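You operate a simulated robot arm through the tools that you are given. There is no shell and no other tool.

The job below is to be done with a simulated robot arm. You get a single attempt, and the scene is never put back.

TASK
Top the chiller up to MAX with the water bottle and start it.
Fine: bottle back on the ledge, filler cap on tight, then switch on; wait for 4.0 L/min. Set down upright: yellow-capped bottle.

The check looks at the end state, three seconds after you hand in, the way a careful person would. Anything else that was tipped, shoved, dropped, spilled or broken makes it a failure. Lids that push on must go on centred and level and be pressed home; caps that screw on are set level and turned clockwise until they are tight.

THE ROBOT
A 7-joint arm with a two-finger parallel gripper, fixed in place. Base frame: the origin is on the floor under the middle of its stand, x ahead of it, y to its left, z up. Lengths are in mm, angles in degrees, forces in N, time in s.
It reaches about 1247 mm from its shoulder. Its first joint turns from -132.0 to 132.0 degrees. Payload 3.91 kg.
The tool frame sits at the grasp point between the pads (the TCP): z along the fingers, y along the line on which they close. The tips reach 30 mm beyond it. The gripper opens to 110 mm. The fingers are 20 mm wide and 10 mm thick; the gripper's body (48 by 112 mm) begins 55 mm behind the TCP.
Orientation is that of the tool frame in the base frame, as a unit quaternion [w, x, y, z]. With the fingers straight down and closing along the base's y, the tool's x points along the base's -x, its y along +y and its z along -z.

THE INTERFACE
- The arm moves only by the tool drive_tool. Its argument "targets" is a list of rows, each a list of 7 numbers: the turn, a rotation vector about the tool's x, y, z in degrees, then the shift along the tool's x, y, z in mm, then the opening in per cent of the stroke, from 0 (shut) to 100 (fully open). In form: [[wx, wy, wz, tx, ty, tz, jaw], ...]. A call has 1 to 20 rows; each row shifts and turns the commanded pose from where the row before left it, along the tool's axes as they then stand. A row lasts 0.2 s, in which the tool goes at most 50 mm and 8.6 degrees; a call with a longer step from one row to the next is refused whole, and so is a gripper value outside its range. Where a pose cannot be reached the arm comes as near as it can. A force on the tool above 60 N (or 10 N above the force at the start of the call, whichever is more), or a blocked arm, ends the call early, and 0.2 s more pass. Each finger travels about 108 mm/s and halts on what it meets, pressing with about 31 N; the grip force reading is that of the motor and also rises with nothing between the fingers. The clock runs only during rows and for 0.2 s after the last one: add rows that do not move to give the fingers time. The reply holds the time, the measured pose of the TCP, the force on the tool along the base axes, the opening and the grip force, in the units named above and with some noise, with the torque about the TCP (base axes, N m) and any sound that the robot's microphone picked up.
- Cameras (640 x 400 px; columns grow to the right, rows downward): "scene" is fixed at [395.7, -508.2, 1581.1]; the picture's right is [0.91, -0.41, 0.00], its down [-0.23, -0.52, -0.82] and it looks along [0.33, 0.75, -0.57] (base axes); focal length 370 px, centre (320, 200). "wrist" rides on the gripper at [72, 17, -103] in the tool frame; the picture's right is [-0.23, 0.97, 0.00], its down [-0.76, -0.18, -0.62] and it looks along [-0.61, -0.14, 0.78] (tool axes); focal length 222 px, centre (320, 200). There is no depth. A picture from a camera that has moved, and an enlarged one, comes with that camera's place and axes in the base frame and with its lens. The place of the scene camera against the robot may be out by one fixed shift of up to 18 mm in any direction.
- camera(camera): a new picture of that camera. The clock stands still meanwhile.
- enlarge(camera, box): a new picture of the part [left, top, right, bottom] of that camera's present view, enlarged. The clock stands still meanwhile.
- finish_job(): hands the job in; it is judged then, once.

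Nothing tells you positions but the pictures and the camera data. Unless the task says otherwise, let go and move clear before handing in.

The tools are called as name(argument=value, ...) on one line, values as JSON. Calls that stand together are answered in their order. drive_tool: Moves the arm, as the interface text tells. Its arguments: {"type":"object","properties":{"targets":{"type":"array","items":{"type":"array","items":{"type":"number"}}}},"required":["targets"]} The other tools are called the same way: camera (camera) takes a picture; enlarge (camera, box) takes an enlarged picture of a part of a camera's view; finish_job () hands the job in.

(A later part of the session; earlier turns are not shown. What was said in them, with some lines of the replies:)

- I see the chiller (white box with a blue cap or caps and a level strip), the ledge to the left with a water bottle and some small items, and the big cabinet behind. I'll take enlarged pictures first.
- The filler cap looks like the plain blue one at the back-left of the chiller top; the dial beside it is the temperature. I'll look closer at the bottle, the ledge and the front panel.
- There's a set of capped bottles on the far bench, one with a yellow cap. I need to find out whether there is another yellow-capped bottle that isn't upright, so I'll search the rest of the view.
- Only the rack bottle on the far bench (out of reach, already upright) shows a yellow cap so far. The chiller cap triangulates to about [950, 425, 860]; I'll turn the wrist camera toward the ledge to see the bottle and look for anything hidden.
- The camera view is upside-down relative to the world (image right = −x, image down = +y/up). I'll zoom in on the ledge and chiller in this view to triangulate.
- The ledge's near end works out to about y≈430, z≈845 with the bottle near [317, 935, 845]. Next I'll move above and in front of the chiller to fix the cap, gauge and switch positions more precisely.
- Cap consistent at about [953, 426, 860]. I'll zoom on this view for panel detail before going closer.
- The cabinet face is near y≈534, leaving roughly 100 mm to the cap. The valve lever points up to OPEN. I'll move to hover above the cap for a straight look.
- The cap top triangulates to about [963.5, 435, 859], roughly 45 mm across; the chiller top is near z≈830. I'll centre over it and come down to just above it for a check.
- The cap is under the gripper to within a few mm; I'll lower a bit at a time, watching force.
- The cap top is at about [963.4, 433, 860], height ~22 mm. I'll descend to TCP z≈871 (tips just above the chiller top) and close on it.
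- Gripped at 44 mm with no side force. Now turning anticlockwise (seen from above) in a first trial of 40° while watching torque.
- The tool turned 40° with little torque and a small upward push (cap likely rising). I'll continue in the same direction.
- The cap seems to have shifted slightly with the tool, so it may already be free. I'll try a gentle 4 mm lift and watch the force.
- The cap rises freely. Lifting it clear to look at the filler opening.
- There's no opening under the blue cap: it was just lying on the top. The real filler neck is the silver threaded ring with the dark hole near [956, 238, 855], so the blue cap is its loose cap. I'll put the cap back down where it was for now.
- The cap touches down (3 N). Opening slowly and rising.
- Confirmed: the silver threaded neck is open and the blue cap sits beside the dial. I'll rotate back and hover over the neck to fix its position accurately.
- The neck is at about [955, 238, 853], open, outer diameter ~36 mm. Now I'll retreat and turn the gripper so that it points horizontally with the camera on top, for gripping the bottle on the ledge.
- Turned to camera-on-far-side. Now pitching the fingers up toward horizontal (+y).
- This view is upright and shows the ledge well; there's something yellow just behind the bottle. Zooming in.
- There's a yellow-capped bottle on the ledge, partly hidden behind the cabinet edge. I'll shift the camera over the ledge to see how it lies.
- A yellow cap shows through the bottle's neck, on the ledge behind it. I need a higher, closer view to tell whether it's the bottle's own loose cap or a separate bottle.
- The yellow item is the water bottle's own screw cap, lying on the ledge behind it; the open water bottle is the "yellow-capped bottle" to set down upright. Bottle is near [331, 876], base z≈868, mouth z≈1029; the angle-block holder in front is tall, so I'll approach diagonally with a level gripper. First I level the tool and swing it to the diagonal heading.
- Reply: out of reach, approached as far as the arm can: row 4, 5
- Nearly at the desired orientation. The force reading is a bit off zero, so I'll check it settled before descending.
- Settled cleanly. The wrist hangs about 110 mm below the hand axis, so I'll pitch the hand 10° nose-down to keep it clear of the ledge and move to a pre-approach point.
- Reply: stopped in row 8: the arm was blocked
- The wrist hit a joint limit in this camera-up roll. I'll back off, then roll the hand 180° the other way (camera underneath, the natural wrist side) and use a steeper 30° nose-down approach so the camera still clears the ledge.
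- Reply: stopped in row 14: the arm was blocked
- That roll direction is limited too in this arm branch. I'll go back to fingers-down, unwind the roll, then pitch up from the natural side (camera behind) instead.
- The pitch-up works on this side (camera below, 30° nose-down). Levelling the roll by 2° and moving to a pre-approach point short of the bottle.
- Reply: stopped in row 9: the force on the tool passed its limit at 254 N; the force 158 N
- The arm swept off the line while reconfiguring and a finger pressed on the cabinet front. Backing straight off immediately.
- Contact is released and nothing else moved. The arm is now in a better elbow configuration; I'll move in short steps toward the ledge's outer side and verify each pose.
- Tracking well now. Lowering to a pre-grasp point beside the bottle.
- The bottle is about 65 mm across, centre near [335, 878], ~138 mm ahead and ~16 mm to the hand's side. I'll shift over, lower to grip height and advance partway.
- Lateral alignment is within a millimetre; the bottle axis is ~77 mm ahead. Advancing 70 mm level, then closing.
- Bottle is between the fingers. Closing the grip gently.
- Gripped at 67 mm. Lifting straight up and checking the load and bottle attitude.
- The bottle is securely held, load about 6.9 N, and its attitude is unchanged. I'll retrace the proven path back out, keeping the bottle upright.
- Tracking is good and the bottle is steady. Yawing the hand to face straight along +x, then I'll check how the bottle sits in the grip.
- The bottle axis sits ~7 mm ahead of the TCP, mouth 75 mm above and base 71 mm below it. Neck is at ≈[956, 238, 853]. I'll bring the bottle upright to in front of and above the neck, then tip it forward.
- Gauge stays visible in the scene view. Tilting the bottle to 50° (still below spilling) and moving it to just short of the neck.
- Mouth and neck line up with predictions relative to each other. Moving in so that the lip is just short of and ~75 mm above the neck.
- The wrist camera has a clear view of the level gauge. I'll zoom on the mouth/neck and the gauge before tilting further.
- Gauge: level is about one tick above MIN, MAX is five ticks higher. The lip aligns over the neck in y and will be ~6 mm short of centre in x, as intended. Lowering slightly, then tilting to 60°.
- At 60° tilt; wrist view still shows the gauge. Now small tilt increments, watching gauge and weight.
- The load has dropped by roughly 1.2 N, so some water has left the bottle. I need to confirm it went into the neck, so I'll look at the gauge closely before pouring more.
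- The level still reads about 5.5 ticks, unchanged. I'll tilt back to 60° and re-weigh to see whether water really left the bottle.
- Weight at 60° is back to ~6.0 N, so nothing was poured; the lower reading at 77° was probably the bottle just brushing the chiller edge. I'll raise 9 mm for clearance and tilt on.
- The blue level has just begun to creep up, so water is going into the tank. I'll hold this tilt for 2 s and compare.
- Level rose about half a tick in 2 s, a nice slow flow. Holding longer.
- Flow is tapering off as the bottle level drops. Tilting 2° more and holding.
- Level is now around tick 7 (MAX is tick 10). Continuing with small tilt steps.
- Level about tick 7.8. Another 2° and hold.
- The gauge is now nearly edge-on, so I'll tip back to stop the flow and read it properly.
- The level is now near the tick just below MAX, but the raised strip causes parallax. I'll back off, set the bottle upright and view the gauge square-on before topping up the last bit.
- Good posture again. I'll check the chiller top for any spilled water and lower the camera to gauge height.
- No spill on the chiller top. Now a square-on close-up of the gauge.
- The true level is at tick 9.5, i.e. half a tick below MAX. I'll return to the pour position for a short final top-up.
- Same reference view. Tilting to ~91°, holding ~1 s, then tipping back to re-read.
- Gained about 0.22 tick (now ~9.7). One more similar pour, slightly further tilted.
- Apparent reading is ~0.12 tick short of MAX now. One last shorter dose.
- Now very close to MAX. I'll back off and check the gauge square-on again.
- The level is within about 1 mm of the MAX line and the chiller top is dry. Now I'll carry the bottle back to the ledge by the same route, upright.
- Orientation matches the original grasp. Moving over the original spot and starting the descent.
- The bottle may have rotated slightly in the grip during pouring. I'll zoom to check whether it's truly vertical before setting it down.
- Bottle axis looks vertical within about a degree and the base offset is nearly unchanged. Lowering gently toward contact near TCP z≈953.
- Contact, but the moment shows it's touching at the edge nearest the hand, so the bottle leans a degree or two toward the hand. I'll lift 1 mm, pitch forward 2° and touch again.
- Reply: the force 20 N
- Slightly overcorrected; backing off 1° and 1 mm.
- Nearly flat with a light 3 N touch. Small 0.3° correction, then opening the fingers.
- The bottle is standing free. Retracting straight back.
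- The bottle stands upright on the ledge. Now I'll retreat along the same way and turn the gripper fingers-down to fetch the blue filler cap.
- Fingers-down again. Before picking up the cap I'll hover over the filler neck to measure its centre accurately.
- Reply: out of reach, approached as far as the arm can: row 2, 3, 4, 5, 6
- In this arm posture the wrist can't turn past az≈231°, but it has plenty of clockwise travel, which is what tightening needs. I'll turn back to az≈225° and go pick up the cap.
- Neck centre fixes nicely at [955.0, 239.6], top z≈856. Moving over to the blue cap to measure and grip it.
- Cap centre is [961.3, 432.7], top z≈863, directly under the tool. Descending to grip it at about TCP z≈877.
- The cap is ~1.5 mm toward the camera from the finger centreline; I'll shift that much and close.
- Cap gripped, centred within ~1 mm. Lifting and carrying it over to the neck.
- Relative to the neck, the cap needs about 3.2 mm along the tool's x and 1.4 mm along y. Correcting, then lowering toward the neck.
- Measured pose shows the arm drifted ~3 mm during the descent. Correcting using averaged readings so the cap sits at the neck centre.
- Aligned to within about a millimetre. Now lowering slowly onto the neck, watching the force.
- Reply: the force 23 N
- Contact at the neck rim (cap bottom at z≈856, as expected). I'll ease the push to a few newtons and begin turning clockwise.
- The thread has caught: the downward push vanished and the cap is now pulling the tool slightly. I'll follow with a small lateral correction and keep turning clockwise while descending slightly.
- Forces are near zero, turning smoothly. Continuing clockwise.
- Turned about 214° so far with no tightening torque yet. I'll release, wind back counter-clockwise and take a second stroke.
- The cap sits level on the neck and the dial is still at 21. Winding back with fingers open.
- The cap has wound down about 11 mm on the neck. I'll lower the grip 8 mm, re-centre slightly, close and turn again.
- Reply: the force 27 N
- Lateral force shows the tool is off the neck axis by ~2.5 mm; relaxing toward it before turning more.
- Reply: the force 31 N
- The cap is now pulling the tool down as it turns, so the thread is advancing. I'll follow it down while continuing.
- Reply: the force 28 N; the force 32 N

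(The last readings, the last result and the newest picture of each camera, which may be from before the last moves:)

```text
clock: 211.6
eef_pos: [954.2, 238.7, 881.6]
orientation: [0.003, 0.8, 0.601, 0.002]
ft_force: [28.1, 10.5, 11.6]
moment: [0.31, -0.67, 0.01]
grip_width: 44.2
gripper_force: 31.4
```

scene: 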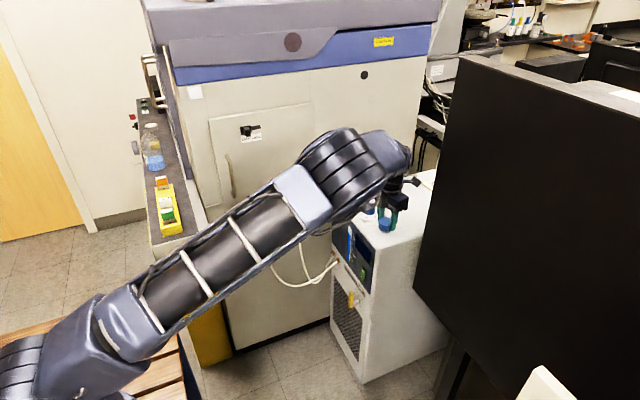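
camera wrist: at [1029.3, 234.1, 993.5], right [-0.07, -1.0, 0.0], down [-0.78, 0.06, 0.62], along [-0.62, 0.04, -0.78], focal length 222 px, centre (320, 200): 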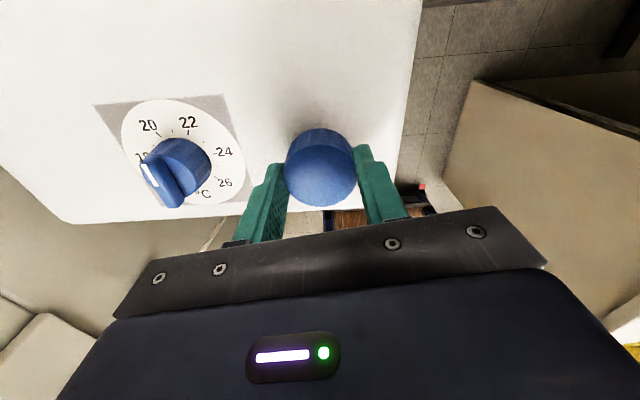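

drive_tool(targets=[[0, 0, 0, 0.5, 0.7, 0, 20], [0, 0, 0, 0.5, 0.7, 0, 20], [0, 0, 0, 0, 0, 0, 20]])

camera(camera="wrist")

camera(camera="scene")

```text
clock: 212.4
eef_pos: [954.1, 238.4, 879.5]
orientation: [0.003, 0.798, 0.602, 0.0]
ft_force: [-5.6, -2.0, 24.7]
moment: [-0.11, 0.25, -0.02]
grip_width: 44.1
gripper_force: 31.4
```

```text
taken
camera wrist: at [991.5, 303.8, 984.5], right [0.87, -0.49, 0.0], down [-0.38, -0.68, 0.62], along [-0.3, -0.55, -0.78], focal length 222 px, centre (320, 200)
```

wrist: 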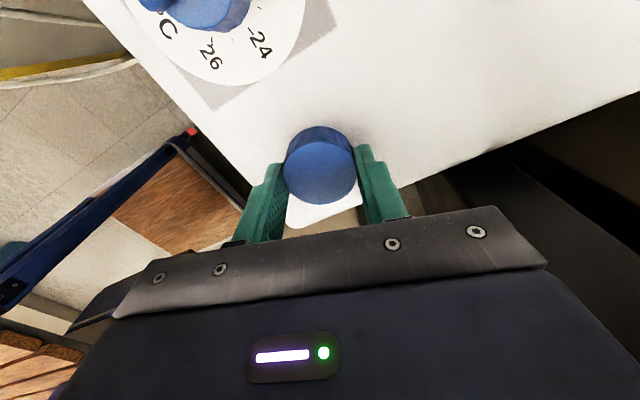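

```text
taken
```

scene: 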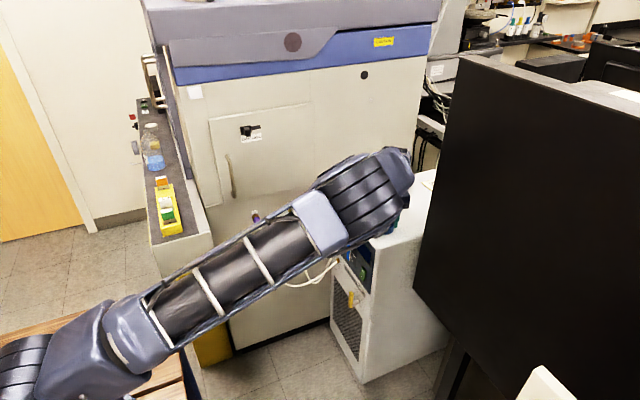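

drive_tool(targets=[[0, 0, 0, 0, 0, -0.8, 20], [0, 0, 0, 0, 0, 0, 20]])

drive_tool(targets=[[0, 0, 8, 0, 0, 0, 20], [0, 0, 8, 0, 0, 0, 20], [0, 0, 8, 0, 0, 0, 20], [0, 0, 0, 0, 0, 0, 20]])

drive_tool(targets=[[0, 0, 8, 0, 0, 0, 20], [0, 0, 8, 0, 0, 0, 20], [0, 0, 8, 0, 0, 0, 20], [0, 0, 0, 0, 0, 0, 20]])

```text
clock: 213.0
eef_pos: [955.2, 239.4, 881.0]
orientation: [0.003, 0.799, 0.602, -0.001]
ft_force: [-20.7, -7.8, 14.7]
moment: [-0.25, 0.61, -0.02]
grip_width: 44.6
gripper_force: 31.5
```

```text
clock: 214.0
eef_pos: [955.6, 238.6, 880.1]
orientation: [0.003, 0.906, 0.422, 0.0]
ft_force: [-10.0, -10.3, -12.9]
moment: [-0.41, 0.39, 0.04]
grip_width: 44.3
gripper_force: 30.9
```

```text
clock: 215.0
eef_pos: [955.9, 239.0, 880.4]
orientation: [0.002, 0.974, 0.226, 0.001]
ft_force: [-19.1, -9.1, -13.3]
moment: [-0.28, 0.7, -0.01]
grip_width: 44.2
gripper_force: 31.1
```

drive_tool(targets=[[0, 0, 0, -0.8, 0, 0.5, 20], [0, 0, 0, 0, 0, 0, 20], [0, 0, 0, 0, 0, 0, 20], [0, 0, 0, 0, 0, 0, 20]])

enlarge(camera="wrist", box=[250, 90, 390, 210])

```text
clock: 216.0
eef_pos: [956.0, 239.2, 880.5]
orientation: [0.002, 0.974, 0.226, 0.001]
ft_force: [-10.1, 5.7, -11.6]
moment: [0.14, 0.41, 0.0]
grip_width: 44.3
gripper_force: 31.2
```

```text
3.33 times, centred on (320, 150) of wrist
camera zoom: at [1028.4, 255.3, 984.7], right [0.22, -0.97, 0.0], down [-0.76, -0.17, 0.62], along [-0.6, -0.14, -0.78], focal length 740 px, centre (320, 367)
```

zoom: 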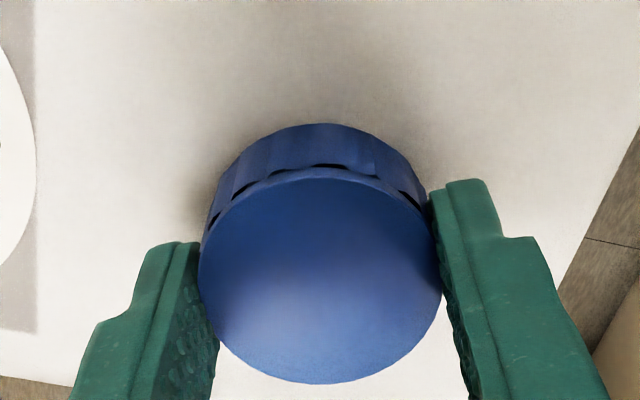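

The cap isn't slipping in the grip and is descending ~4 mm per turn. Finishing this stroke, then winding back for another.

drive_tool(targets=[[0, 0, 0, -0.4, -0.3, 0.6, 20], [0, 0, 8, 0, 0, 0.1, 20], [0, 0, 8, 0, 0, 0.1, 20], [0, 0, 8, 0, 0, 0.1, 20], [0, 0, 8, 0, 0, 0.1, 20], [0, 0, 0, 0, 0, 0, 20], [0, 0, 0, 0, 0, 0, 20]])

drive_tool(targets=[[0, 0, 0, 0, 0, 0, 45], [0, 0, 0, 0, 0, 0, 60], [0, 0, 0, 0, 0, 0, 65], [0, 0, 0, 0, 0, 0, 65]])

enlarge(camera="wrist", box=[250, 90, 390, 210])

enlarge(camera="scene", box=[345, 170, 425, 250])

```text
clock: 217.6
eef_pos: [956.9, 238.4, 879.3]
orientation: [0.002, 0.999, -0.053, 0.002]
ft_force: [7.0, -2.6, -1.3]
moment: [-0.08, -0.2, -0.02]
grip_width: 44.2
gripper_force: 30.7
```

```text
clock: 218.6
eef_pos: [954.6, 239.2, 879.7]
orientation: [0.001, 0.999, -0.052, 0.001]
ft_force: [-0.5, 0.2, -0.1]
moment: [-0.01, 0.01, 0.0]
grip_width: 71.6
gripper_force: 0.1
```

```text
3.33 times, centred on (320, 150) of wrist
camera zoom: at [1025.6, 214.7, 984.5], right [-0.33, -0.94, 0.0], down [-0.74, 0.26, 0.62], along [-0.59, 0.2, -0.78], focal length 740 px, centre (320, 367)
```

zoom: 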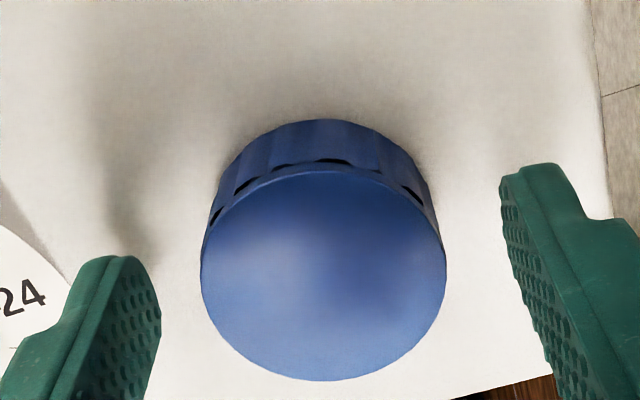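

```text
5.00 times, centred on (385, 210) of scene
camera zoom: at [395.7, -508.2, 1581.1], right [0.91, -0.41, 0.0], down [-0.23, -0.52, -0.82], along [0.33, 0.75, -0.57], focal length 1850 px, centre (-5, 150)
```

zoom: 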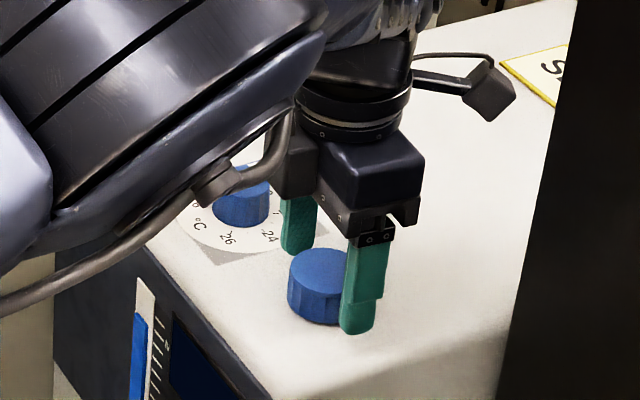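

drive_tool(targets=[[0, 0, -8.5, 0, 0, 0, 65], [0, 0, -8.5, 0, 0, 0, 65], [0, 0, -8.5, 0, 0, 0, 65], [0, 0, -8.5, 0, 0, 0, 65], [0, 0, -8.5, 0, 0, 0, 65], [0, 0, -8.5, 0, 0, 0, 65], [0, 0, -8.5, 0, 0, 0, 65], [0, 0, -8.5, 0, 0, 0, 65], [0, 0, -8.5, 0, 0, 0, 65], [0, 0, -8.5, 0, 0, 0, 65], [0, 0, -8.5, 0, 0, 0, 65], [0, 0, -8.5, 0, 0, 0, 65], [0, 0, -8.5, 0, 0, 0, 65], [0, 0, -8.5, 0, 0, 0, 65], [0, 0, 0, 0, 0, 0, 65]])

drive_tool(targets=[[0, 0, -8.5, 0, 0, 0, 65], [0, 0, -8.5, 0, 0, 0, 65], [0, 0, -8.5, 0, 0, 0, 65], [0, 0, -8.5, 0, 0, 0, 65], [0, 0, -8.5, 0, 0, 0, 65], [0, 0, -8.5, 0, 0, 0, 65], [0, 0, -8.5, 0, 0, 0, 65], [0, 0, -8.5, 0, 0, 0, 65], [0, 0, -8.5, 0, 0, 0, 65], [0, 0, -8.5, 0, 0, 0, 65], [0, 0, -8.5, 0, 0, 0, 65], [0, 0, -8.5, 0, 0, 0, 65], [0, 0, 0, 0, 0, 0, 65], [0, 0, 0, 0, 0, 0, 65]])

enlarge(camera="wrist", box=[250, 90, 390, 210])

```text
clock: 221.8
eef_pos: [954.7, 239.8, 879.1]
orientation: [0.003, 0.551, 0.834, -0.001]
ft_force: [-0.4, 0.2, 0.0]
moment: [-0.01, 0.03, -0.02]
grip_width: 71.6
gripper_force: 0.0
```

```text
clock: 224.8
eef_pos: [955.3, 238.2, 879.1]
orientation: [0.001, -0.3, 0.954, -0.002]
ft_force: [-0.1, -0.4, -0.4]
moment: [0.04, 0.0, -0.03]
grip_width: 71.6
gripper_force: 0.0
```

```text
3.33 times, centred on (320, 150) of wrist
camera zoom: at [886.0, 212.0, 983.3], right [-0.37, 0.93, 0.0], down [0.72, 0.29, 0.62], along [0.58, 0.23, -0.78], focal length 740 px, centre (320, 367)
```

zoom: 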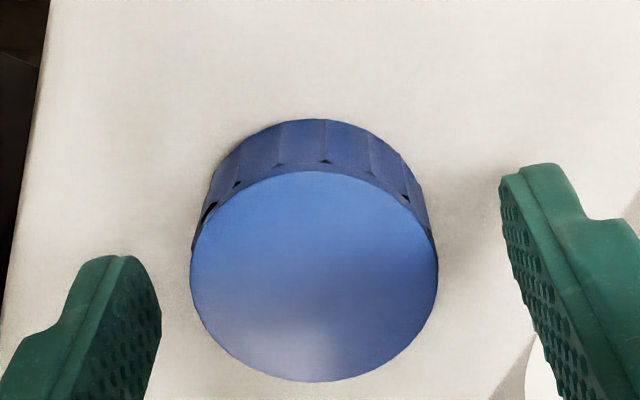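

Cap is 1.2 mm to one side of the finger centre; correcting and closing for the third stroke.

drive_tool(targets=[[0, 0, 0, 0, -1.2, 0, 65], [0, 0, 0, 0, 0, 0, 65], [0, 0, 0, 0, 0, 0, 45], [0, 0, 0, 0, 0, 0, 20], [0, 0, 0, 0, 0, 0, 20], [0, 0, 0, 0, 0, 0, 20]])

drive_tool(targets=[[0, 0, 8, 0, 0, 0.09, 20], [0, 0, 8, 0, 0, 0.09, 20], [0, 0, 8, 0, 0, 0.09, 20], [0, 0, 8, 0, 0, 0.09, 20], [0, 0, 0, 0, 0, 0, 20], [0, 0, 0, 0, 0, 0, 20]])

```text
clock: 226.2
eef_pos: [954.4, 240.2, 881.7]
orientation: [0.001, -0.301, 0.954, -0.002]
ft_force: [0.1, -0.3, 0.1]
moment: [-0.01, -0.02, 0.0]
grip_width: 43.0
gripper_force: 31.2
```

```text
clock: 227.6
eef_pos: [955.1, 238.1, 879.1]
orientation: [0.002, -0.024, 1.0, -0.002]
ft_force: [-4.8, -5.0, 12.2]
moment: [-0.16, 0.18, -0.02]
grip_width: 42.9
gripper_force: 31.2
```

drive_tool(targets=[[0, 0, 8, 0.2, -0.2, -0.2, 20], [0, 0, 8, 0, 0, 0, 20], [0, 0, 8, 0, 0, 0, 20], [0, 0, 8, 0, 0, 0, 20], [0, 0, 0, 0, 0, 0, 20], [0, 0, 0, 0, 0, 0, 20]])

drive_tool(targets=[[0, 0, 8, 0, 0, 0, 20], [0, 0, 8, 0, 0, 0, 20], [0, 0, 8, 0, 0, 0, 20], [0, 0, 8, 0, 0, 0, 20], [0, 0, 0, 0, 0, 0, 20], [0, 0, 0, 0, 0, 0, 20]])

```text
clock: 229.0
eef_pos: [954.6, 237.9, 879.4]
orientation: [0.001, 0.25, 0.968, -0.001]
ft_force: [-2.5, 6.0, 6.3]
moment: [0.12, 0.12, -0.01]
grip_width: 42.9
gripper_force: 30.5
```

```text
clock: 230.4
eef_pos: [955.1, 238.2, 877.7]
orientation: [0.002, 0.508, 0.861, 0.0]
ft_force: [-3.8, 1.2, -6.7]
moment: [-0.03, 0.08, 0.0]
grip_width: 43.0
gripper_force: 30.6
```

drive_tool(targets=[[0, 0, 8, 0, -0.2, 0.3, 20], [0, 0, 8, 0, 0, 0.08, 20], [0, 0, 8, 0, 0, 0.08, 20], [0, 0, 8, 0, 0, 0.08, 20], [0, 0, 0, 0, 0, 0, 20], [0, 0, 0, 0, 0, 0, 20]])

drive_tool(targets=[[0, 0, 8, 0, 0, 0.08, 20], [0, 0, 8, 0, 0, 0.08, 20], [0, 0, 8, 0, 0, 0.08, 20], [0, 0, 8, 0, 0, 0.08, 20], [0, 0, 0, 0, 0, 0, 20], [0, 0, 0, 0, 0, 0, 20]])

drive_tool(targets=[[0, 0, 8, 0, 0, 0.08, 20], [0, 0, 8, 0, 0, 0.08, 20], [0, 0, 8, 0, 0, 0.08, 20], [0, 0, 8, 0, 0, 0.08, 20], [0, 0, 0, 0, 0, 0, 20], [0, 0, 0, 0, 0, 0, 20]])

```text
clock: 231.8
eef_pos: [955.0, 236.2, 878.0]
orientation: [0.003, 0.726, 0.688, -0.001]
ft_force: [-0.2, -1.2, -6.3]
moment: [-0.08, 0.0, 0.02]
grip_width: 42.6
gripper_force: 31.4
```

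```text
clock: 233.2
eef_pos: [954.2, 238.5, 877.8]
orientation: [0.002, 0.888, 0.461, 0.001]
ft_force: [6.0, -0.3, 1.3]
moment: [0.05, -0.15, 0.5]
grip_width: 42.9
gripper_force: 31.0
```

```text
clock: 234.6
eef_pos: [955.1, 238.6, 876.3]
orientation: [0.003, 0.98, 0.2, 0.001]
ft_force: [0.7, -2.0, 1.8]
moment: [0.03, 0.01, 0.56]
grip_width: 44.2
gripper_force: 31.4
```

A resisting torque of ~0.56 N·m has appeared: the cap has come up tight and the fingers begin to slip. I'll check visually and confirm with a fresh grip.

enlarge(camera="wrist", box=[250, 90, 390, 210])

drive_tool(targets=[[0, 0, 0, 0, 0, 0, 45], [0, 0, 0, 0, 0, 0, 60], [0, 0, 0, 0, 0, 0, 60], [0, 0, -8.5, 0, 0, 0, 60], [0, 0, -8.5, 0, 0, 0, 60], [0, 0, -8.5, 0, 0, 0, 60], [0, 0, -8.5, 0, 0, 0, 60], [0, 0, -8.5, 0, 0, 0, 60], [0, 0, -8.5, 0, 0, 0, 60], [0, 0, -8.5, 0, 0, 0, 60], [0, 0, -8.5, 0, 0, 0, 60], [0, 0, 0, 0, 0, 0, 60], [0, 0, 0, 0, 0, 0, 60]])

enlarge(camera="wrist", box=[250, 90, 390, 210])

```text
3.33 times, centred on (320, 150) of wrist
camera zoom: at [1028.9, 251.4, 981.9], right [0.17, -0.99, 0.0], down [-0.77, -0.13, 0.62], along [-0.61, -0.11, -0.78], focal length 740 px, centre (320, 367)
```

zoom: 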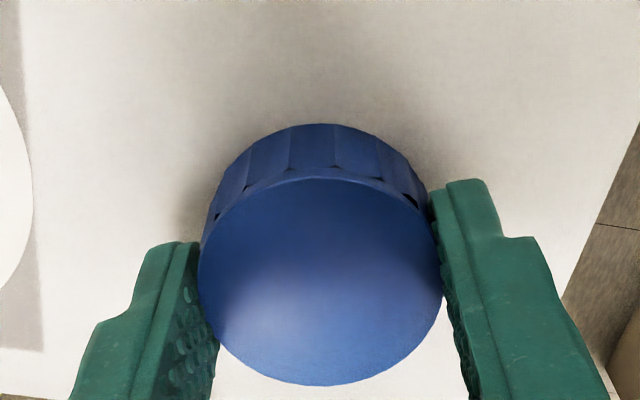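

```text
clock: 237.4
eef_pos: [955.5, 237.5, 878.8]
orientation: [0.002, 0.701, 0.713, 0.001]
ft_force: [0.7, 1.0, -1.0]
moment: [-0.05, 0.03, -0.01]
grip_width: 66.0
gripper_force: 0.0
```

```text
3.33 times, centred on (320, 150) of wrist
camera zoom: at [970.5, 310.8, 982.0], right [0.98, -0.21, 0.0], down [-0.17, -0.76, 0.63], along [-0.13, -0.61, -0.78], focal length 740 px, centre (320, 367)
```

zoom: 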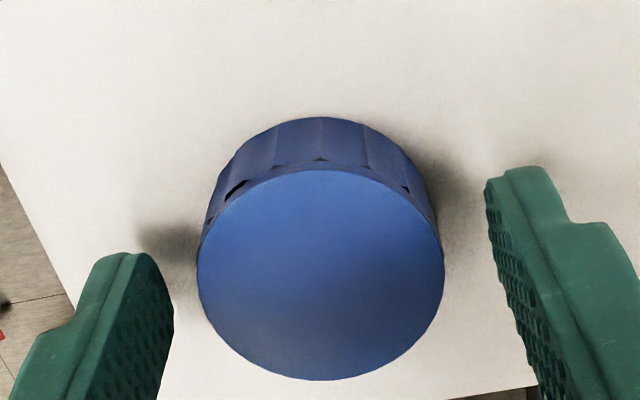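

drive_tool(targets=[[0, 0, 0, 0, 0, 0.5, 45], [0, 0, 0, 0, 0, 0, 20], [0, 0, 0, 0, 0, 0, 20], [0, 0, 0, 0, 0, 0, 20]])

drive_tool(targets=[[0, 0, 5, 0, 0, 0, 20], [0, 0, 5, 0, 0, 0, 20], [0, 0, 5, 0, 0, 0, 20], [0, 0, 0, 0, 0, 0, 20]])

drive_tool(targets=[[0, 0, 5, 0, 0, 0, 20], [0, 0, 5, 0, 0, 0, 20], [0, 0, 5, 0, 0, 0, 20], [0, 0, 0, 0, 0, 0, 20]])

```text
clock: 238.4
eef_pos: [956.1, 237.6, 877.2]
orientation: [0.003, 0.701, 0.713, 0.001]
ft_force: [9.0, 2.0, 0.7]
moment: [0.07, -0.18, -0.04]
grip_width: 43.9
gripper_force: 31.3
```

```text
clock: 239.4
eef_pos: [955.6, 238.3, 877.0]
orientation: [0.002, 0.789, 0.615, 0.001]
ft_force: [3.9, 2.8, 6.4]
moment: [0.0, 0.03, 0.4]
grip_width: 43.7
gripper_force: 31.3
```

```text
clock: 240.4
eef_pos: [955.8, 237.2, 877.0]
orientation: [0.002, 0.861, 0.508, -0.001]
ft_force: [-5.9, 0.1, -5.5]
moment: [0.04, 0.09, 0.79]
grip_width: 43.2
gripper_force: 31.1
```

Torque rises to 0.8 N·m, confirming it's tight. One more small turn to be sure, then release.

drive_tool(targets=[[0, 0, 5, 0, 0, 0, 20], [0, 0, 5, 0, 0, 0, 20], [0, 0, 5, 0, 0, 0, 20], [0, 0, 0, 0, 0, 0, 20]])

drive_tool(targets=[[0, 0, 5, 0, 0, 0, 20], [0, 0, 5, 0, 0, 0, 20], [0, 0, 0, 0, 0, 0, 20]])

enlarge(camera="wrist", box=[250, 90, 390, 210])

```text
clock: 241.4
eef_pos: [954.2, 237.5, 877.2]
orientation: [0.003, 0.921, 0.391, 0.001]
ft_force: [-0.7, 2.8, 6.0]
moment: [0.12, 0.08, 0.62]
grip_width: 43.6
gripper_force: 30.3
```

```text
clock: 242.2
eef_pos: [954.1, 238.5, 876.9]
orientation: [0.003, 0.951, 0.309, 0.001]
ft_force: [-7.4, 3.9, 4.0]
moment: [0.11, 0.3, 0.98]
grip_width: 44.0
gripper_force: 30.6
```

```text
3.33 times, centred on (320, 150) of wrist
camera zoom: at [1023.1, 266.8, 981.6], right [0.39, -0.92, 0.0], down [-0.72, -0.3, 0.62], along [-0.57, -0.24, -0.78], focal length 740 px, centre (320, 367)
```

zoom: 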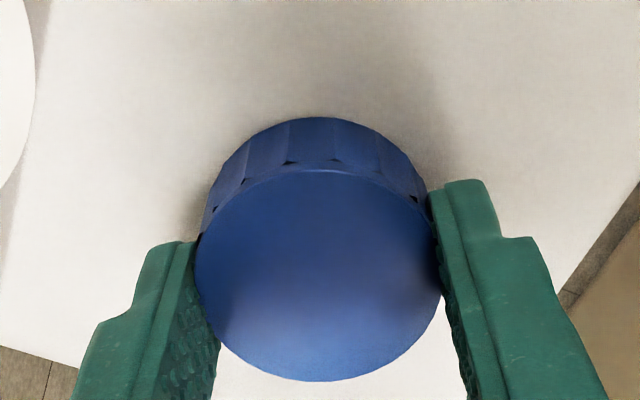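

Tight (torque up to ~1 N·m with the fingers slipping). Releasing and rising to inspect.

drive_tool(targets=[[0, 0, 0, 0, 0, 0, 45], [0, 0, 0, 0, 0, 0, 65], [0, 0, 0, 0, 0, 0, 70], [0, 0, 0, 0, 0, -20, 70], [0, 0, 0, 0, 0, -40, 70], [0, 0, 0, 0, 0, -40, 70], [0, 0, 0, 0, 0, -20, 70], [0, 0, 0, 0, 0, 0, 70]])

camera(camera="wrist")

enlarge(camera="scene", box=[325, 170, 435, 270])

```text
clock: 244.0
eef_pos: [956.3, 239.4, 998.0]
orientation: [0.002, 0.951, 0.309, 0.001]
ft_force: [0.0, 0.1, 0.2]
moment: [0.02, 0.01, 0.02]
grip_width: 76.9
gripper_force: 0.0
```

```text
taken
camera wrist: at [1024.3, 268.1, 1101.7], right [0.39, -0.92, 0.0], down [-0.72, -0.3, 0.62], along [-0.57, -0.25, -0.78], focal length 222 px, centre (320, 200)
```

wrist: 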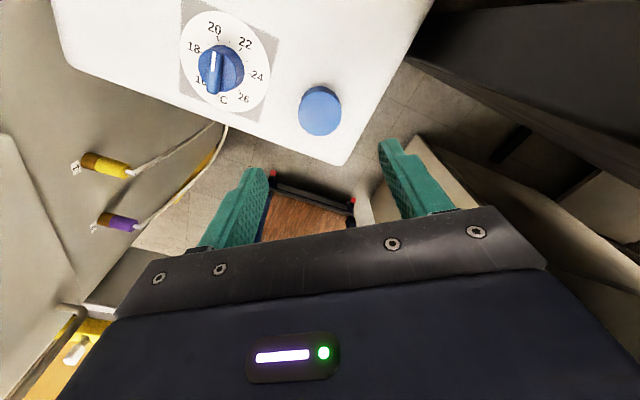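

```text
4.00 times, centred on (380, 220) of scene
camera zoom: at [395.7, -508.2, 1581.1], right [0.91, -0.41, 0.0], down [-0.23, -0.52, -0.82], along [0.33, 0.75, -0.57], focal length 1480 px, centre (80, 120)
```

zoom: 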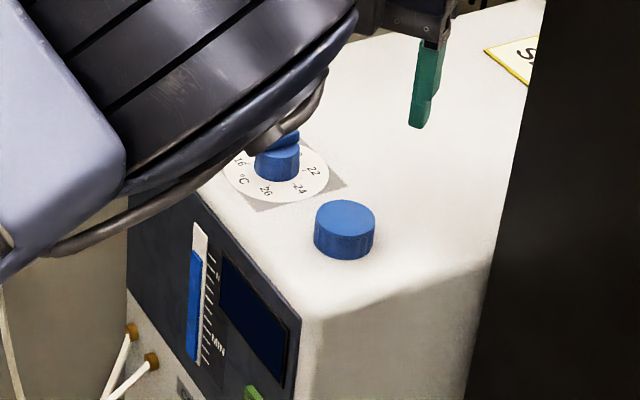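

The cap sits level and home, the dial is untouched. Next the rocker switch: I'll move in front of the chiller, unwind the wrist and level the gripper to press the "I" side.

drive_tool(targets=[[0, 0, 0, -33.7, -20.6, -3.7, 40], [0, 0, 0, -33.7, -20.6, -3.7, 0], [0, 0, 0, -33.7, -20.6, -3.7, 0], [0, 0, 0, -33.7, -20.6, -3.7, 0], [0, 0, 0, -33.7, -20.6, -3.7, 0], [0, 0, 0, -33.7, -20.6, -3.7, 0], [0, 0, 0, 0, 0, 0, 0]])

drive_tool(targets=[[0, 0, -8.5, 0, 0, 0, 0], [0, 0, -8.5, 0, 0, 0, 0], [0, 0, -8.5, 0, 0, 0, 0], [0, 0, -8.5, 0, 0, 0, 0], [0, 0, -8.5, 0, 0, 0, 0], [0, 0, -8.5, 0, 0, 0, 0], [0, 0, -8.5, 0, 0, 0, 0], [0, 0, -8.5, 0, 0, 0, 0], [0, 0, -8.5, 0, 0, 0, 0], [0, 0, -8.5, 0, 0, 0, 0], [0, 0, -8.5, 0, 0, 0, 0], [0, 0, -8.5, 0, 0, 0, 0], [0, 0, -8.5, 0, 0, 0, 0], [0, 0, -8.5, 0, 0, 0, 0], [0, 0, -8.5, 0, 0, 0, 0], [0, 0, -8.5, 0, 0, 0, 0], [0, 0, -8.5, 0, 0, 0, 0], [0, 0, 0, 0, 0, 0, 0]])

camera(camera="scene")

camera(camera="wrist")

```text
clock: 245.6
eef_pos: [716.5, 217.3, 1019.0]
orientation: [0.003, 0.951, 0.309, 0.0]
ft_force: [0.3, 0.1, -0.4]
moment: [0.0, -0.02, -0.01]
grip_width: 0.0
gripper_force: 31.5
```

```text
clock: 249.4
eef_pos: [716.2, 219.7, 1018.0]
orientation: [0.002, -0.006, 1.0, -0.002]
ft_force: [0.8, 0.2, -0.5]
moment: [-0.01, -0.03, -0.02]
grip_width: 0.0
gripper_force: 30.6
```

```text
taken
```

scene: 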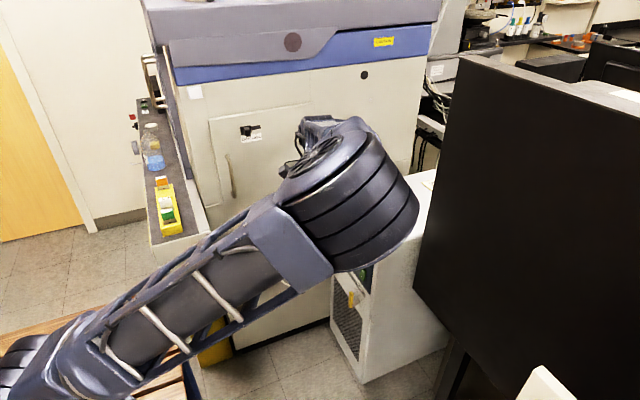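

```text
taken
camera wrist: at [644.9, 236.0, 1122.5], right [0.22, 0.98, 0.0], down [0.76, -0.17, 0.63], along [0.61, -0.14, -0.78], focal length 222 px, centre (320, 200)
```

wrist: 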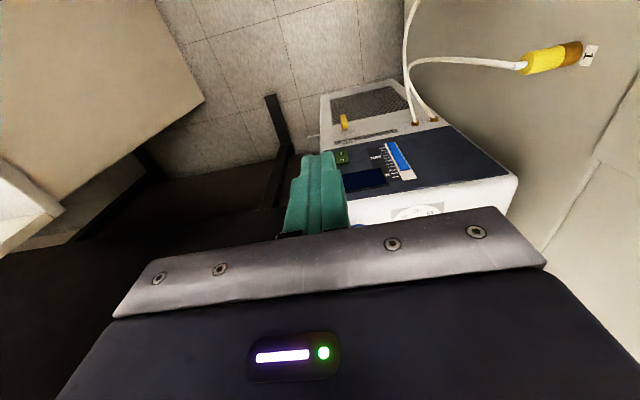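

drive_tool(targets=[[0, -8, 0, 0, 0, 0, 0], [0, -8, 0, 0, 0, 0, 0], [0, -8, 0, 0, 0, 0, 0], [0, -8, 0, 0, 0, 0, 0], [0, -8, 0, 0, 0, 0, 0], [0, 0, 0, 0, 0, 0, 0]])

camera(camera="scene")

```text
clock: 250.8
eef_pos: [717.4, 218.8, 1018.1]
orientation: [0.344, -0.005, 0.939, 0.001]
ft_force: [0.4, -0.7, -0.8]
moment: [0.0, -0.02, 0.02]
grip_width: 0.0
gripper_force: 30.9
```

```text
taken
```

scene: 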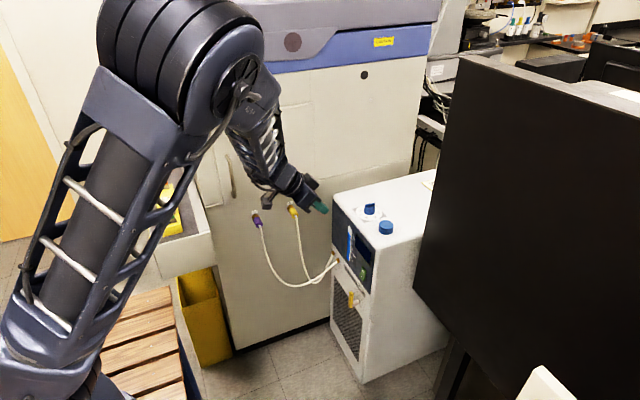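

drive_tool(targets=[[0, -8.3, 0, 0, 0, 0, 0], [0, -8.3, 0, 0, 0, 0, 0], [0, -8.4, 0, 0, 0, 0, 0], [0, 0, 0, 32.5, 1.1, 18.4, 0], [0, 0, 0, 32.5, 1.1, 18.4, 0], [0, 0, 0, 32.5, 1.1, 18.4, 0], [0, 0, 0, 32.5, 1.1, 18.4, 0], [0, 0, 0, 32.5, 1.1, 18.4, 0], [0, 0, 0, 32.5, 1.1, 18.4, 0], [0, 0, 0, 32.5, 1.1, 18.4, 0], [0, 0, 0, 0, 0, 0, 0]])

camera(camera="wrist")

camera(camera="scene")

```text
clock: 253.2
eef_pos: [740.2, 228.9, 757.2]
orientation: [0.538, -0.004, 0.843, 0.001]
ft_force: [-0.1, -0.7, -0.2]
moment: [-0.04, 0.0, 0.01]
grip_width: 0.1
gripper_force: 30.6
```

```text
taken
camera wrist: at [616.8, 244.6, 735.7], right [0.09, 0.98, 0.2], down [-0.24, -0.18, 0.95], along [0.97, -0.13, 0.22], focal length 222 px, centre (320, 200)
```

wrist: 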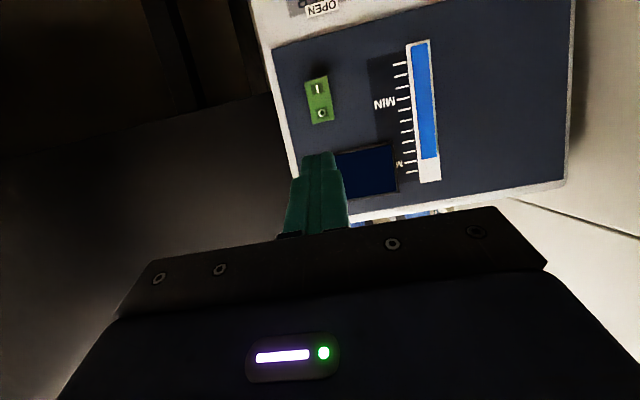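

```text
taken
```

scene: 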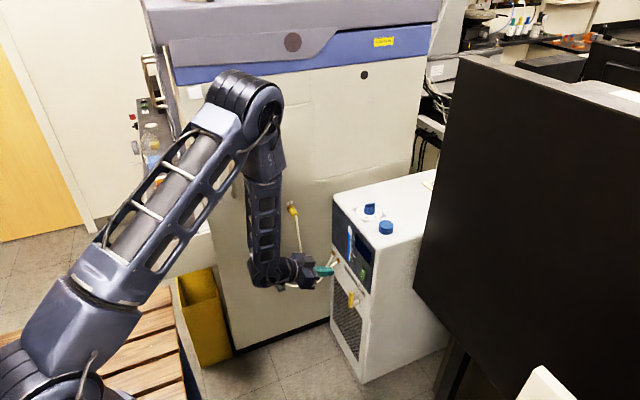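

I can read the panel: rocker centre ≈[887, 229, 685], "I" on its lower half (z≈673). I'll position closed fingertips in front of the lower half.

drive_tool(targets=[[0, 0, 0, 10, 0, 28, 0], [0, 0, 0, 10, 0, 28, 0], [0, 0, 0, 10, 0, 28, 0], [0, 0, 0, 10, 0, 28, 0], [0, 0, 0, 0, 0, 0, 0], [0, 0, 0, 0, 0, 0, 0]])

camera(camera="wrist")

enlarge(camera="scene", box=[320, 230, 400, 310])

```text
clock: 254.6
eef_pos: [824.2, 225.6, 675.8]
orientation: [0.539, -0.005, 0.842, 0.001]
ft_force: [-0.1, 0.3, 0.2]
moment: [-0.02, -0.02, 0.01]
grip_width: 0.1
gripper_force: 31.3
```

```text
taken
camera wrist: at [700.2, 241.1, 654.4], right [0.09, 0.98, 0.2], down [-0.24, -0.18, 0.95], along [0.97, -0.13, 0.22], focal length 222 px, centre (320, 200)
```

wrist: 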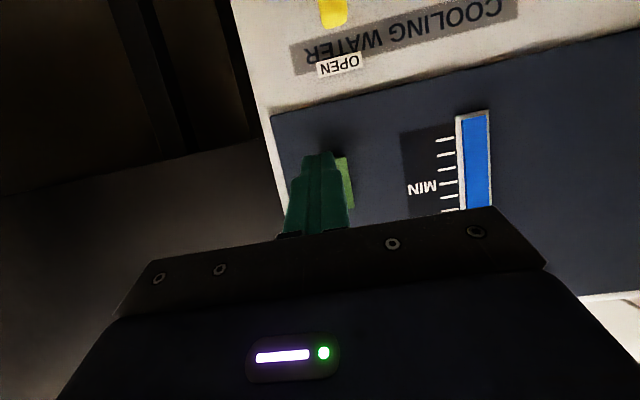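

```text
5.00 times, centred on (360, 270) of scene
camera zoom: at [395.7, -508.2, 1581.1], right [0.91, -0.41, 0.0], down [-0.23, -0.52, -0.82], along [0.33, 0.75, -0.57], focal length 1850 px, centre (120, -150)
```

zoom: 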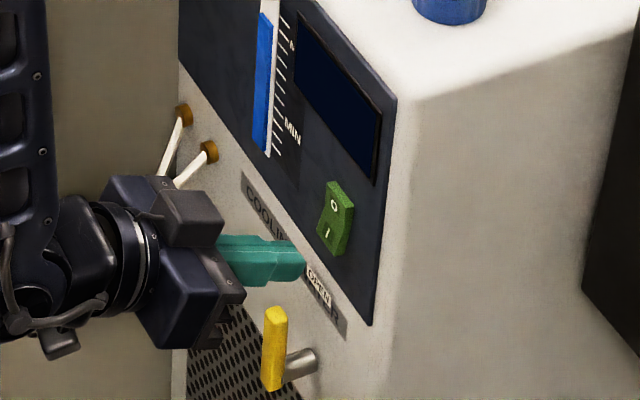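

Fingertips are aligned with the lower "I" half, ~20–30 mm short. Advancing along +x in small steps and listening for the click.

drive_tool(targets=[[0, 0, 0, -2.1, 1.5, 4.5, 0], [0, 0, 0, -2.1, 1.5, 4.5, 0], [0, 0, 0, 0, 0, 0, 0]])

drive_tool(targets=[[0, 0, 0, -1.26, 0, 2.7, 0], [0, 0, 0, -1.26, 0, 2.7, 0], [0, 0, 0, 0, 0, 0, 0]])

drive_tool(targets=[[0, 0, 0, -0.84, 0, 1.8, 0], [0, 0, 0, -0.84, 0, 1.8, 0], [0, 0, 0, 0, 0, 0, 0]])

enlarge(camera="scene", box=[340, 250, 400, 300])

```text
clock: 255.4
eef_pos: [834.7, 230.5, 675.1]
orientation: [0.538, -0.005, 0.843, 0.001]
ft_force: [0.1, -0.4, -0.1]
moment: [0.03, 0.04, 0.02]
grip_width: 0.0
gripper_force: 31.2
```

```text
clock: 256.2
eef_pos: [840.5, 230.6, 675.9]
orientation: [0.539, -0.005, 0.842, 0.001]
ft_force: [-0.2, 0.7, 0.0]
moment: [-0.01, 0.0, -0.01]
grip_width: 0.1
gripper_force: 31.3
```

```text
clock: 257.0
eef_pos: [843.7, 229.4, 674.4]
orientation: [0.539, -0.005, 0.842, 0.001]
ft_force: [-0.7, -0.2, -0.2]
moment: [-0.02, 0.01, 0.0]
grip_width: 0.3
gripper_force: 31.0
```

```text
8.00 times, centred on (370, 275) of scene
camera zoom: at [395.7, -508.2, 1581.1], right [0.91, -0.41, 0.0], down [-0.23, -0.52, -0.82], along [0.33, 0.75, -0.57], focal length 2960 px, centre (-80, -400)
```

zoom: 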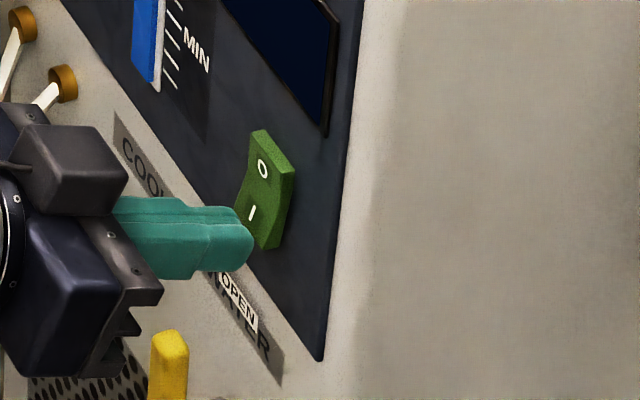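

drive_tool(targets=[[0, 0, 0, -0.84, 0, 1.8, 0], [0, 0, 0, -0.84, 0, 1.8, 0], [0, 0, 0, 0, 0, 0, 0]])

drive_tool(targets=[[0, 0, 0, -0.84, 0, 1.8, 0], [0, 0, 0, 0, 0, 0, 0]])

drive_tool(targets=[[0, 0, 0, -0.84, 0, 1.8, 0], [0, 0, 0, 0, 0, 0, 0]])

```text
clock: 257.8
eef_pos: [848.4, 230.1, 673.5]
orientation: [0.538, -0.004, 0.843, 0.0]
ft_force: [-10.1, -3.2, 0.5]
moment: [-0.03, -0.02, -0.08]
grip_width: 0.0
gripper_force: 31.5
```

```text
clock: 258.4
eef_pos: [848.4, 230.4, 673.3]
orientation: [0.537, -0.006, 0.844, 0.001]
ft_force: [-48.1, -6.6, 10.2]
moment: [-0.1, -0.15, -0.22]
grip_width: 0.0
gripper_force: 30.8
```

```text
clock: 258.7
eef_pos: [847.1, 231.1, 672.9]
orientation: [0.537, -0.005, 0.844, 0.0]
ft_force: [-10.3, -0.2, 1.2]
moment: [0.06, 0.0, -0.01]
grip_width: 0.1
gripper_force: 30.9
stopped in row 1: the force on the tool passed its limit at 67 N (the readings are from after the stop); the commanded pose is now the measured one
```

Contact made with ~67 N; I'll look at whether the rocker flipped or the display lit.

enlarge(camera="scene", box=[340, 240, 400, 300])

enlarge(camera="scene", box=[325, 200, 405, 300])

camera(camera="wrist")

```text
6.67 times, centred on (370, 270) of scene
camera zoom: at [395.7, -508.2, 1581.1], right [0.91, -0.41, 0.0], down [-0.23, -0.52, -0.82], along [0.33, 0.75, -0.57], focal length 2466 px, centre (-13, -267)
```

zoom: 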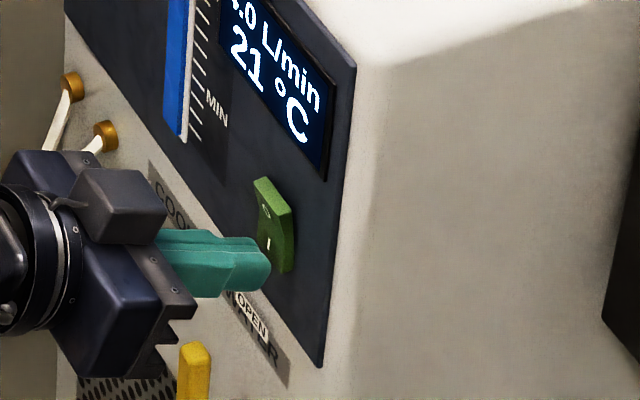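

```text
4.00 times, centred on (365, 250) of scene
camera zoom: at [395.7, -508.2, 1581.1], right [0.91, -0.41, 0.0], down [-0.23, -0.52, -0.82], along [0.33, 0.75, -0.57], focal length 1480 px, centre (140, 0)
```

zoom: 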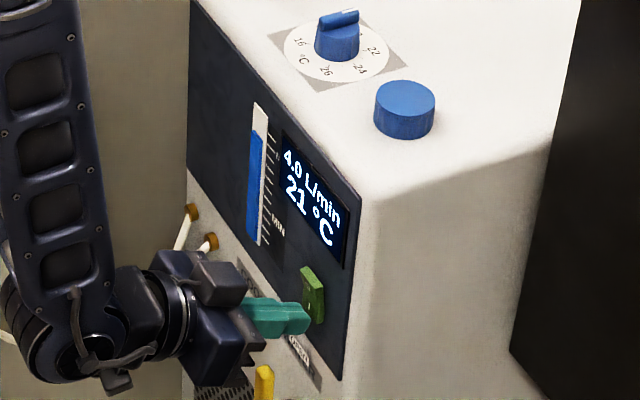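

```text
taken
camera wrist: at [724.1, 246.0, 651.7], right [0.09, 0.98, 0.2], down [-0.24, -0.18, 0.95], along [0.97, -0.13, 0.22], focal length 222 px, centre (320, 200)
```

wrist: 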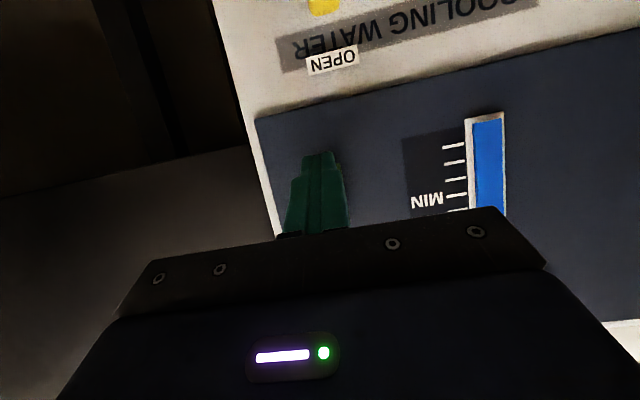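

The display shows 4.0 L/min and 21 °C: the chiller is running. Backing straight off and checking the display and level again.

drive_tool(targets=[[0, 0, 0, 4.2, 0, -9, 0], [0, 0, 0, 12.6, 0, -27, 0], [0, 0, 0, 16.8, 0, -36, 0], [0, 0, 0, 0, 0, 0, 0], [0, 0, 0, 0, 0, 0, 0], [0, 0, 0, 0, 0, 0, 0]])

enlarge(camera="scene", box=[325, 200, 405, 300])

camera(camera="wrist")

```text
clock: 260.1
eef_pos: [768.0, 233.2, 674.5]
orientation: [0.536, -0.005, 0.844, 0.001]
ft_force: [-0.7, -0.2, -0.1]
moment: [-0.03, 0.02, 0.04]
grip_width: 0.0
gripper_force: 31.2
```

```text
4.00 times, centred on (365, 250) of scene
camera zoom: at [395.7, -508.2, 1581.1], right [0.91, -0.41, 0.0], down [-0.23, -0.52, -0.82], along [0.33, 0.75, -0.57], focal length 1480 px, centre (140, 0)
```

zoom: 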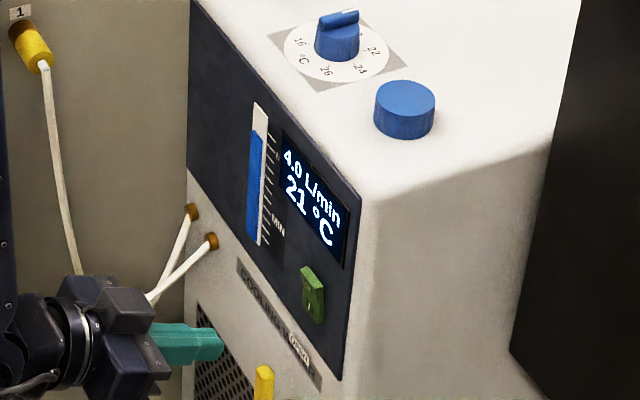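

```text
taken
camera wrist: at [645.1, 248.5, 653.5], right [0.09, 0.98, 0.2], down [-0.24, -0.18, 0.95], along [0.97, -0.13, 0.22], focal length 222 px, centre (320, 200)
```

wrist: 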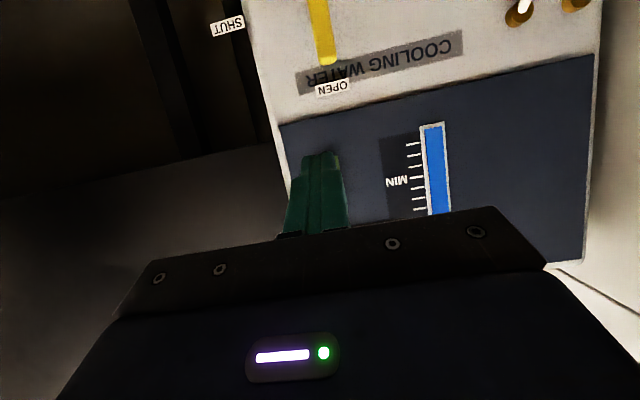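

Still 4.0 L/min. I'll raise the camera level with the MAX mark to re-check the level now that the pump is running.

drive_tool(targets=[[0, 0, 0, -30.8, -1.7, -24.6, 0], [0, 0, 0, -30.8, -1.7, -24.6, 0], [0, 0, 0, -30.8, -1.7, -24.6, 0], [0, 0, 0, 0, 0, 0, 0]])

enlarge(camera="wrist", box=[340, 60, 470, 200])

enlarge(camera="wrist", box=[390, 110, 450, 170])

camera(camera="wrist")

```text
clock: 261.1
eef_pos: [739.2, 226.8, 787.2]
orientation: [0.537, -0.005, 0.844, 0.001]
ft_force: [-0.1, -0.1, 0.1]
moment: [0.0, 0.01, 0.02]
grip_width: 0.2
gripper_force: 31.1
```

```text
2.86 times, centred on (405, 130) of wrist
camera zoom: at [615.6, 243.0, 767.2], right [0.09, 0.98, 0.2], down [-0.24, -0.18, 0.95], along [0.97, -0.13, 0.22], focal length 635 px, centre (77, 400)
```

zoom: 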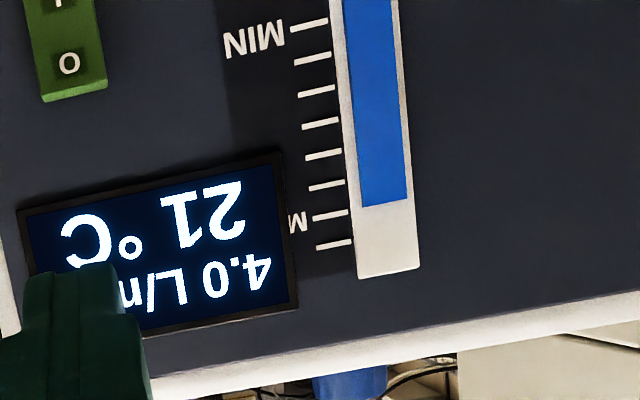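

```text
6.67 times, centred on (420, 140) of wrist
camera zoom: at [615.6, 243.0, 767.2], right [0.09, 0.98, 0.2], down [-0.24, -0.18, 0.95], along [0.97, -0.13, 0.22], focal length 1481 px, centre (-347, 600)
```

zoom: 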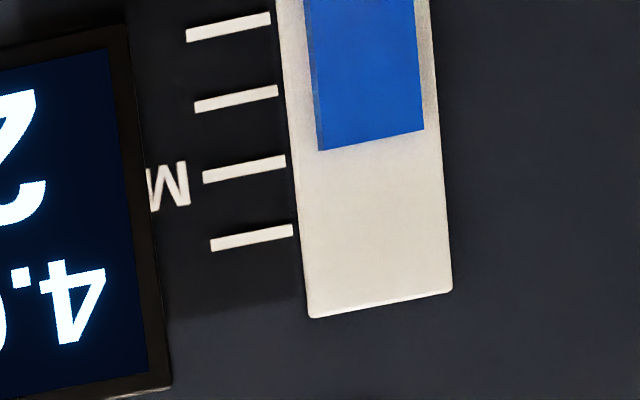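

```text
taken
camera wrist: at [615.6, 243.0, 767.2], right [0.09, 0.98, 0.2], down [-0.24, -0.18, 0.95], along [0.97, -0.13, 0.22], focal length 222 px, centre (320, 200)
```

wrist: 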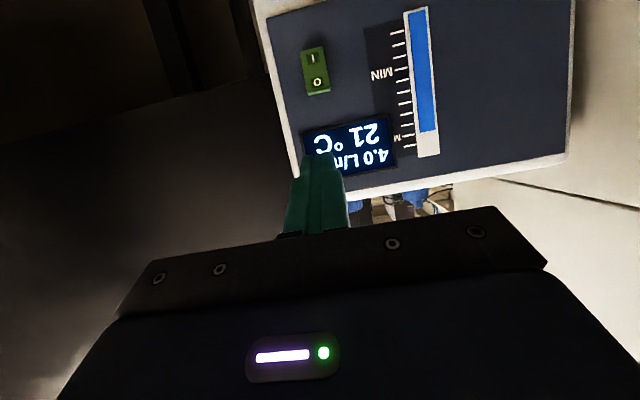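

Level sits at the MAX line (within ~0.5 mm) with 4.0 L/min showing. I'll raise the arm clear and take a last look at everything.

drive_tool(targets=[[0, 0, 0, -30, 0, -25, 0], [0, 0, 0, -36, 0, -25, 0], [0, 0, 0, -36, 0, -25, 0], [0, 0, 0, -36, 0, -25, 0], [0, 0, 0, -36, 0, -25, 0], [0, 0, 0, -36, 0, -25, 0], [0, 0, 0, -36, 0, -25, 0], [0, 0, 0, -36, 0, -25, 0], [0, 0, 0, 0, 0, 0, 20], [0, 0, 0, 0, 0, 0, 20]])

camera(camera="scene")

enlarge(camera="scene", box=[120, 90, 210, 190])

enlarge(camera="scene", box=[325, 170, 435, 310])

```text
clock: 263.3
eef_pos: [679.7, 223.4, 1130.2]
orientation: [0.536, -0.006, 0.844, 0.001]
ft_force: [0.4, 0.1, 0.4]
moment: [0.02, 0.05, -0.02]
grip_width: 22.0
gripper_force: 0.1
```

```text
taken
```

scene: 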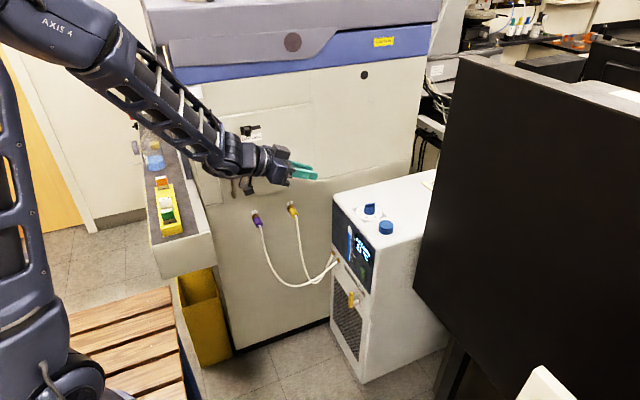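

```text
4.00 times, centred on (165, 140) of scene
camera zoom: at [395.7, -508.2, 1581.1], right [0.91, -0.41, 0.0], down [-0.23, -0.52, -0.82], along [0.33, 0.75, -0.57], focal length 1480 px, centre (940, 440)
```

zoom: 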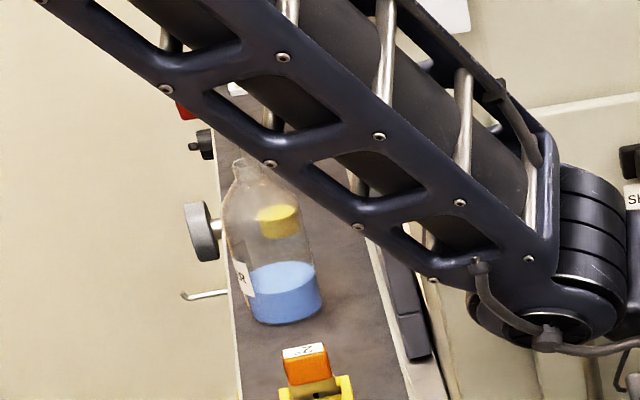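

```text
2.86 times, centred on (380, 240) of scene
camera zoom: at [395.7, -508.2, 1581.1], right [0.91, -0.41, 0.0], down [-0.23, -0.52, -0.82], along [0.33, 0.75, -0.57], focal length 1057 px, centre (149, 86)
```

zoom: 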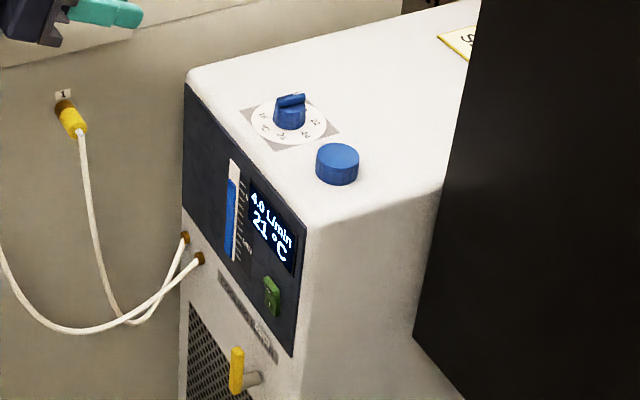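

Everything checks out in the last pictures: the bottle is upright on the ledge and the filler cap is on level and tight. The level is at MAX, the display reads 4.0 L/min and the arm is clear. I'm handing in the job.

finish_job()

```text
The job is handed in.
```

The chiller is topped up to MAX and running at 4.0 L/min, 21 °C. I handed the job in.

- **Level:** it reads at the MAX line, about 0.5 mm under its centre, and did not drop after the pump started. I saw no water on the chiller top.
- **Filler cap:** on level and screwed clockwise until it resisted at about 1 N·m, with the fingers starting to slip on it. It had been lying loose beside the dial, not on the filler neck.
- **Bottle:** back upright on the ledge, close to its original spot. I took the water bottle to be the "yellow-capped bottle". Its yellow cap was already off and lying behind it, and I left it there.
- **Switch:** pressed to "I" after the cap was on. The valve lever still points to OPEN and the temperature dial is still at 21.

While I was moving toward the bottle the arm swung off its path, and a finger pressed the front of the large cabinet at up to 254 N. I backed off at once and saw no marks or movement.
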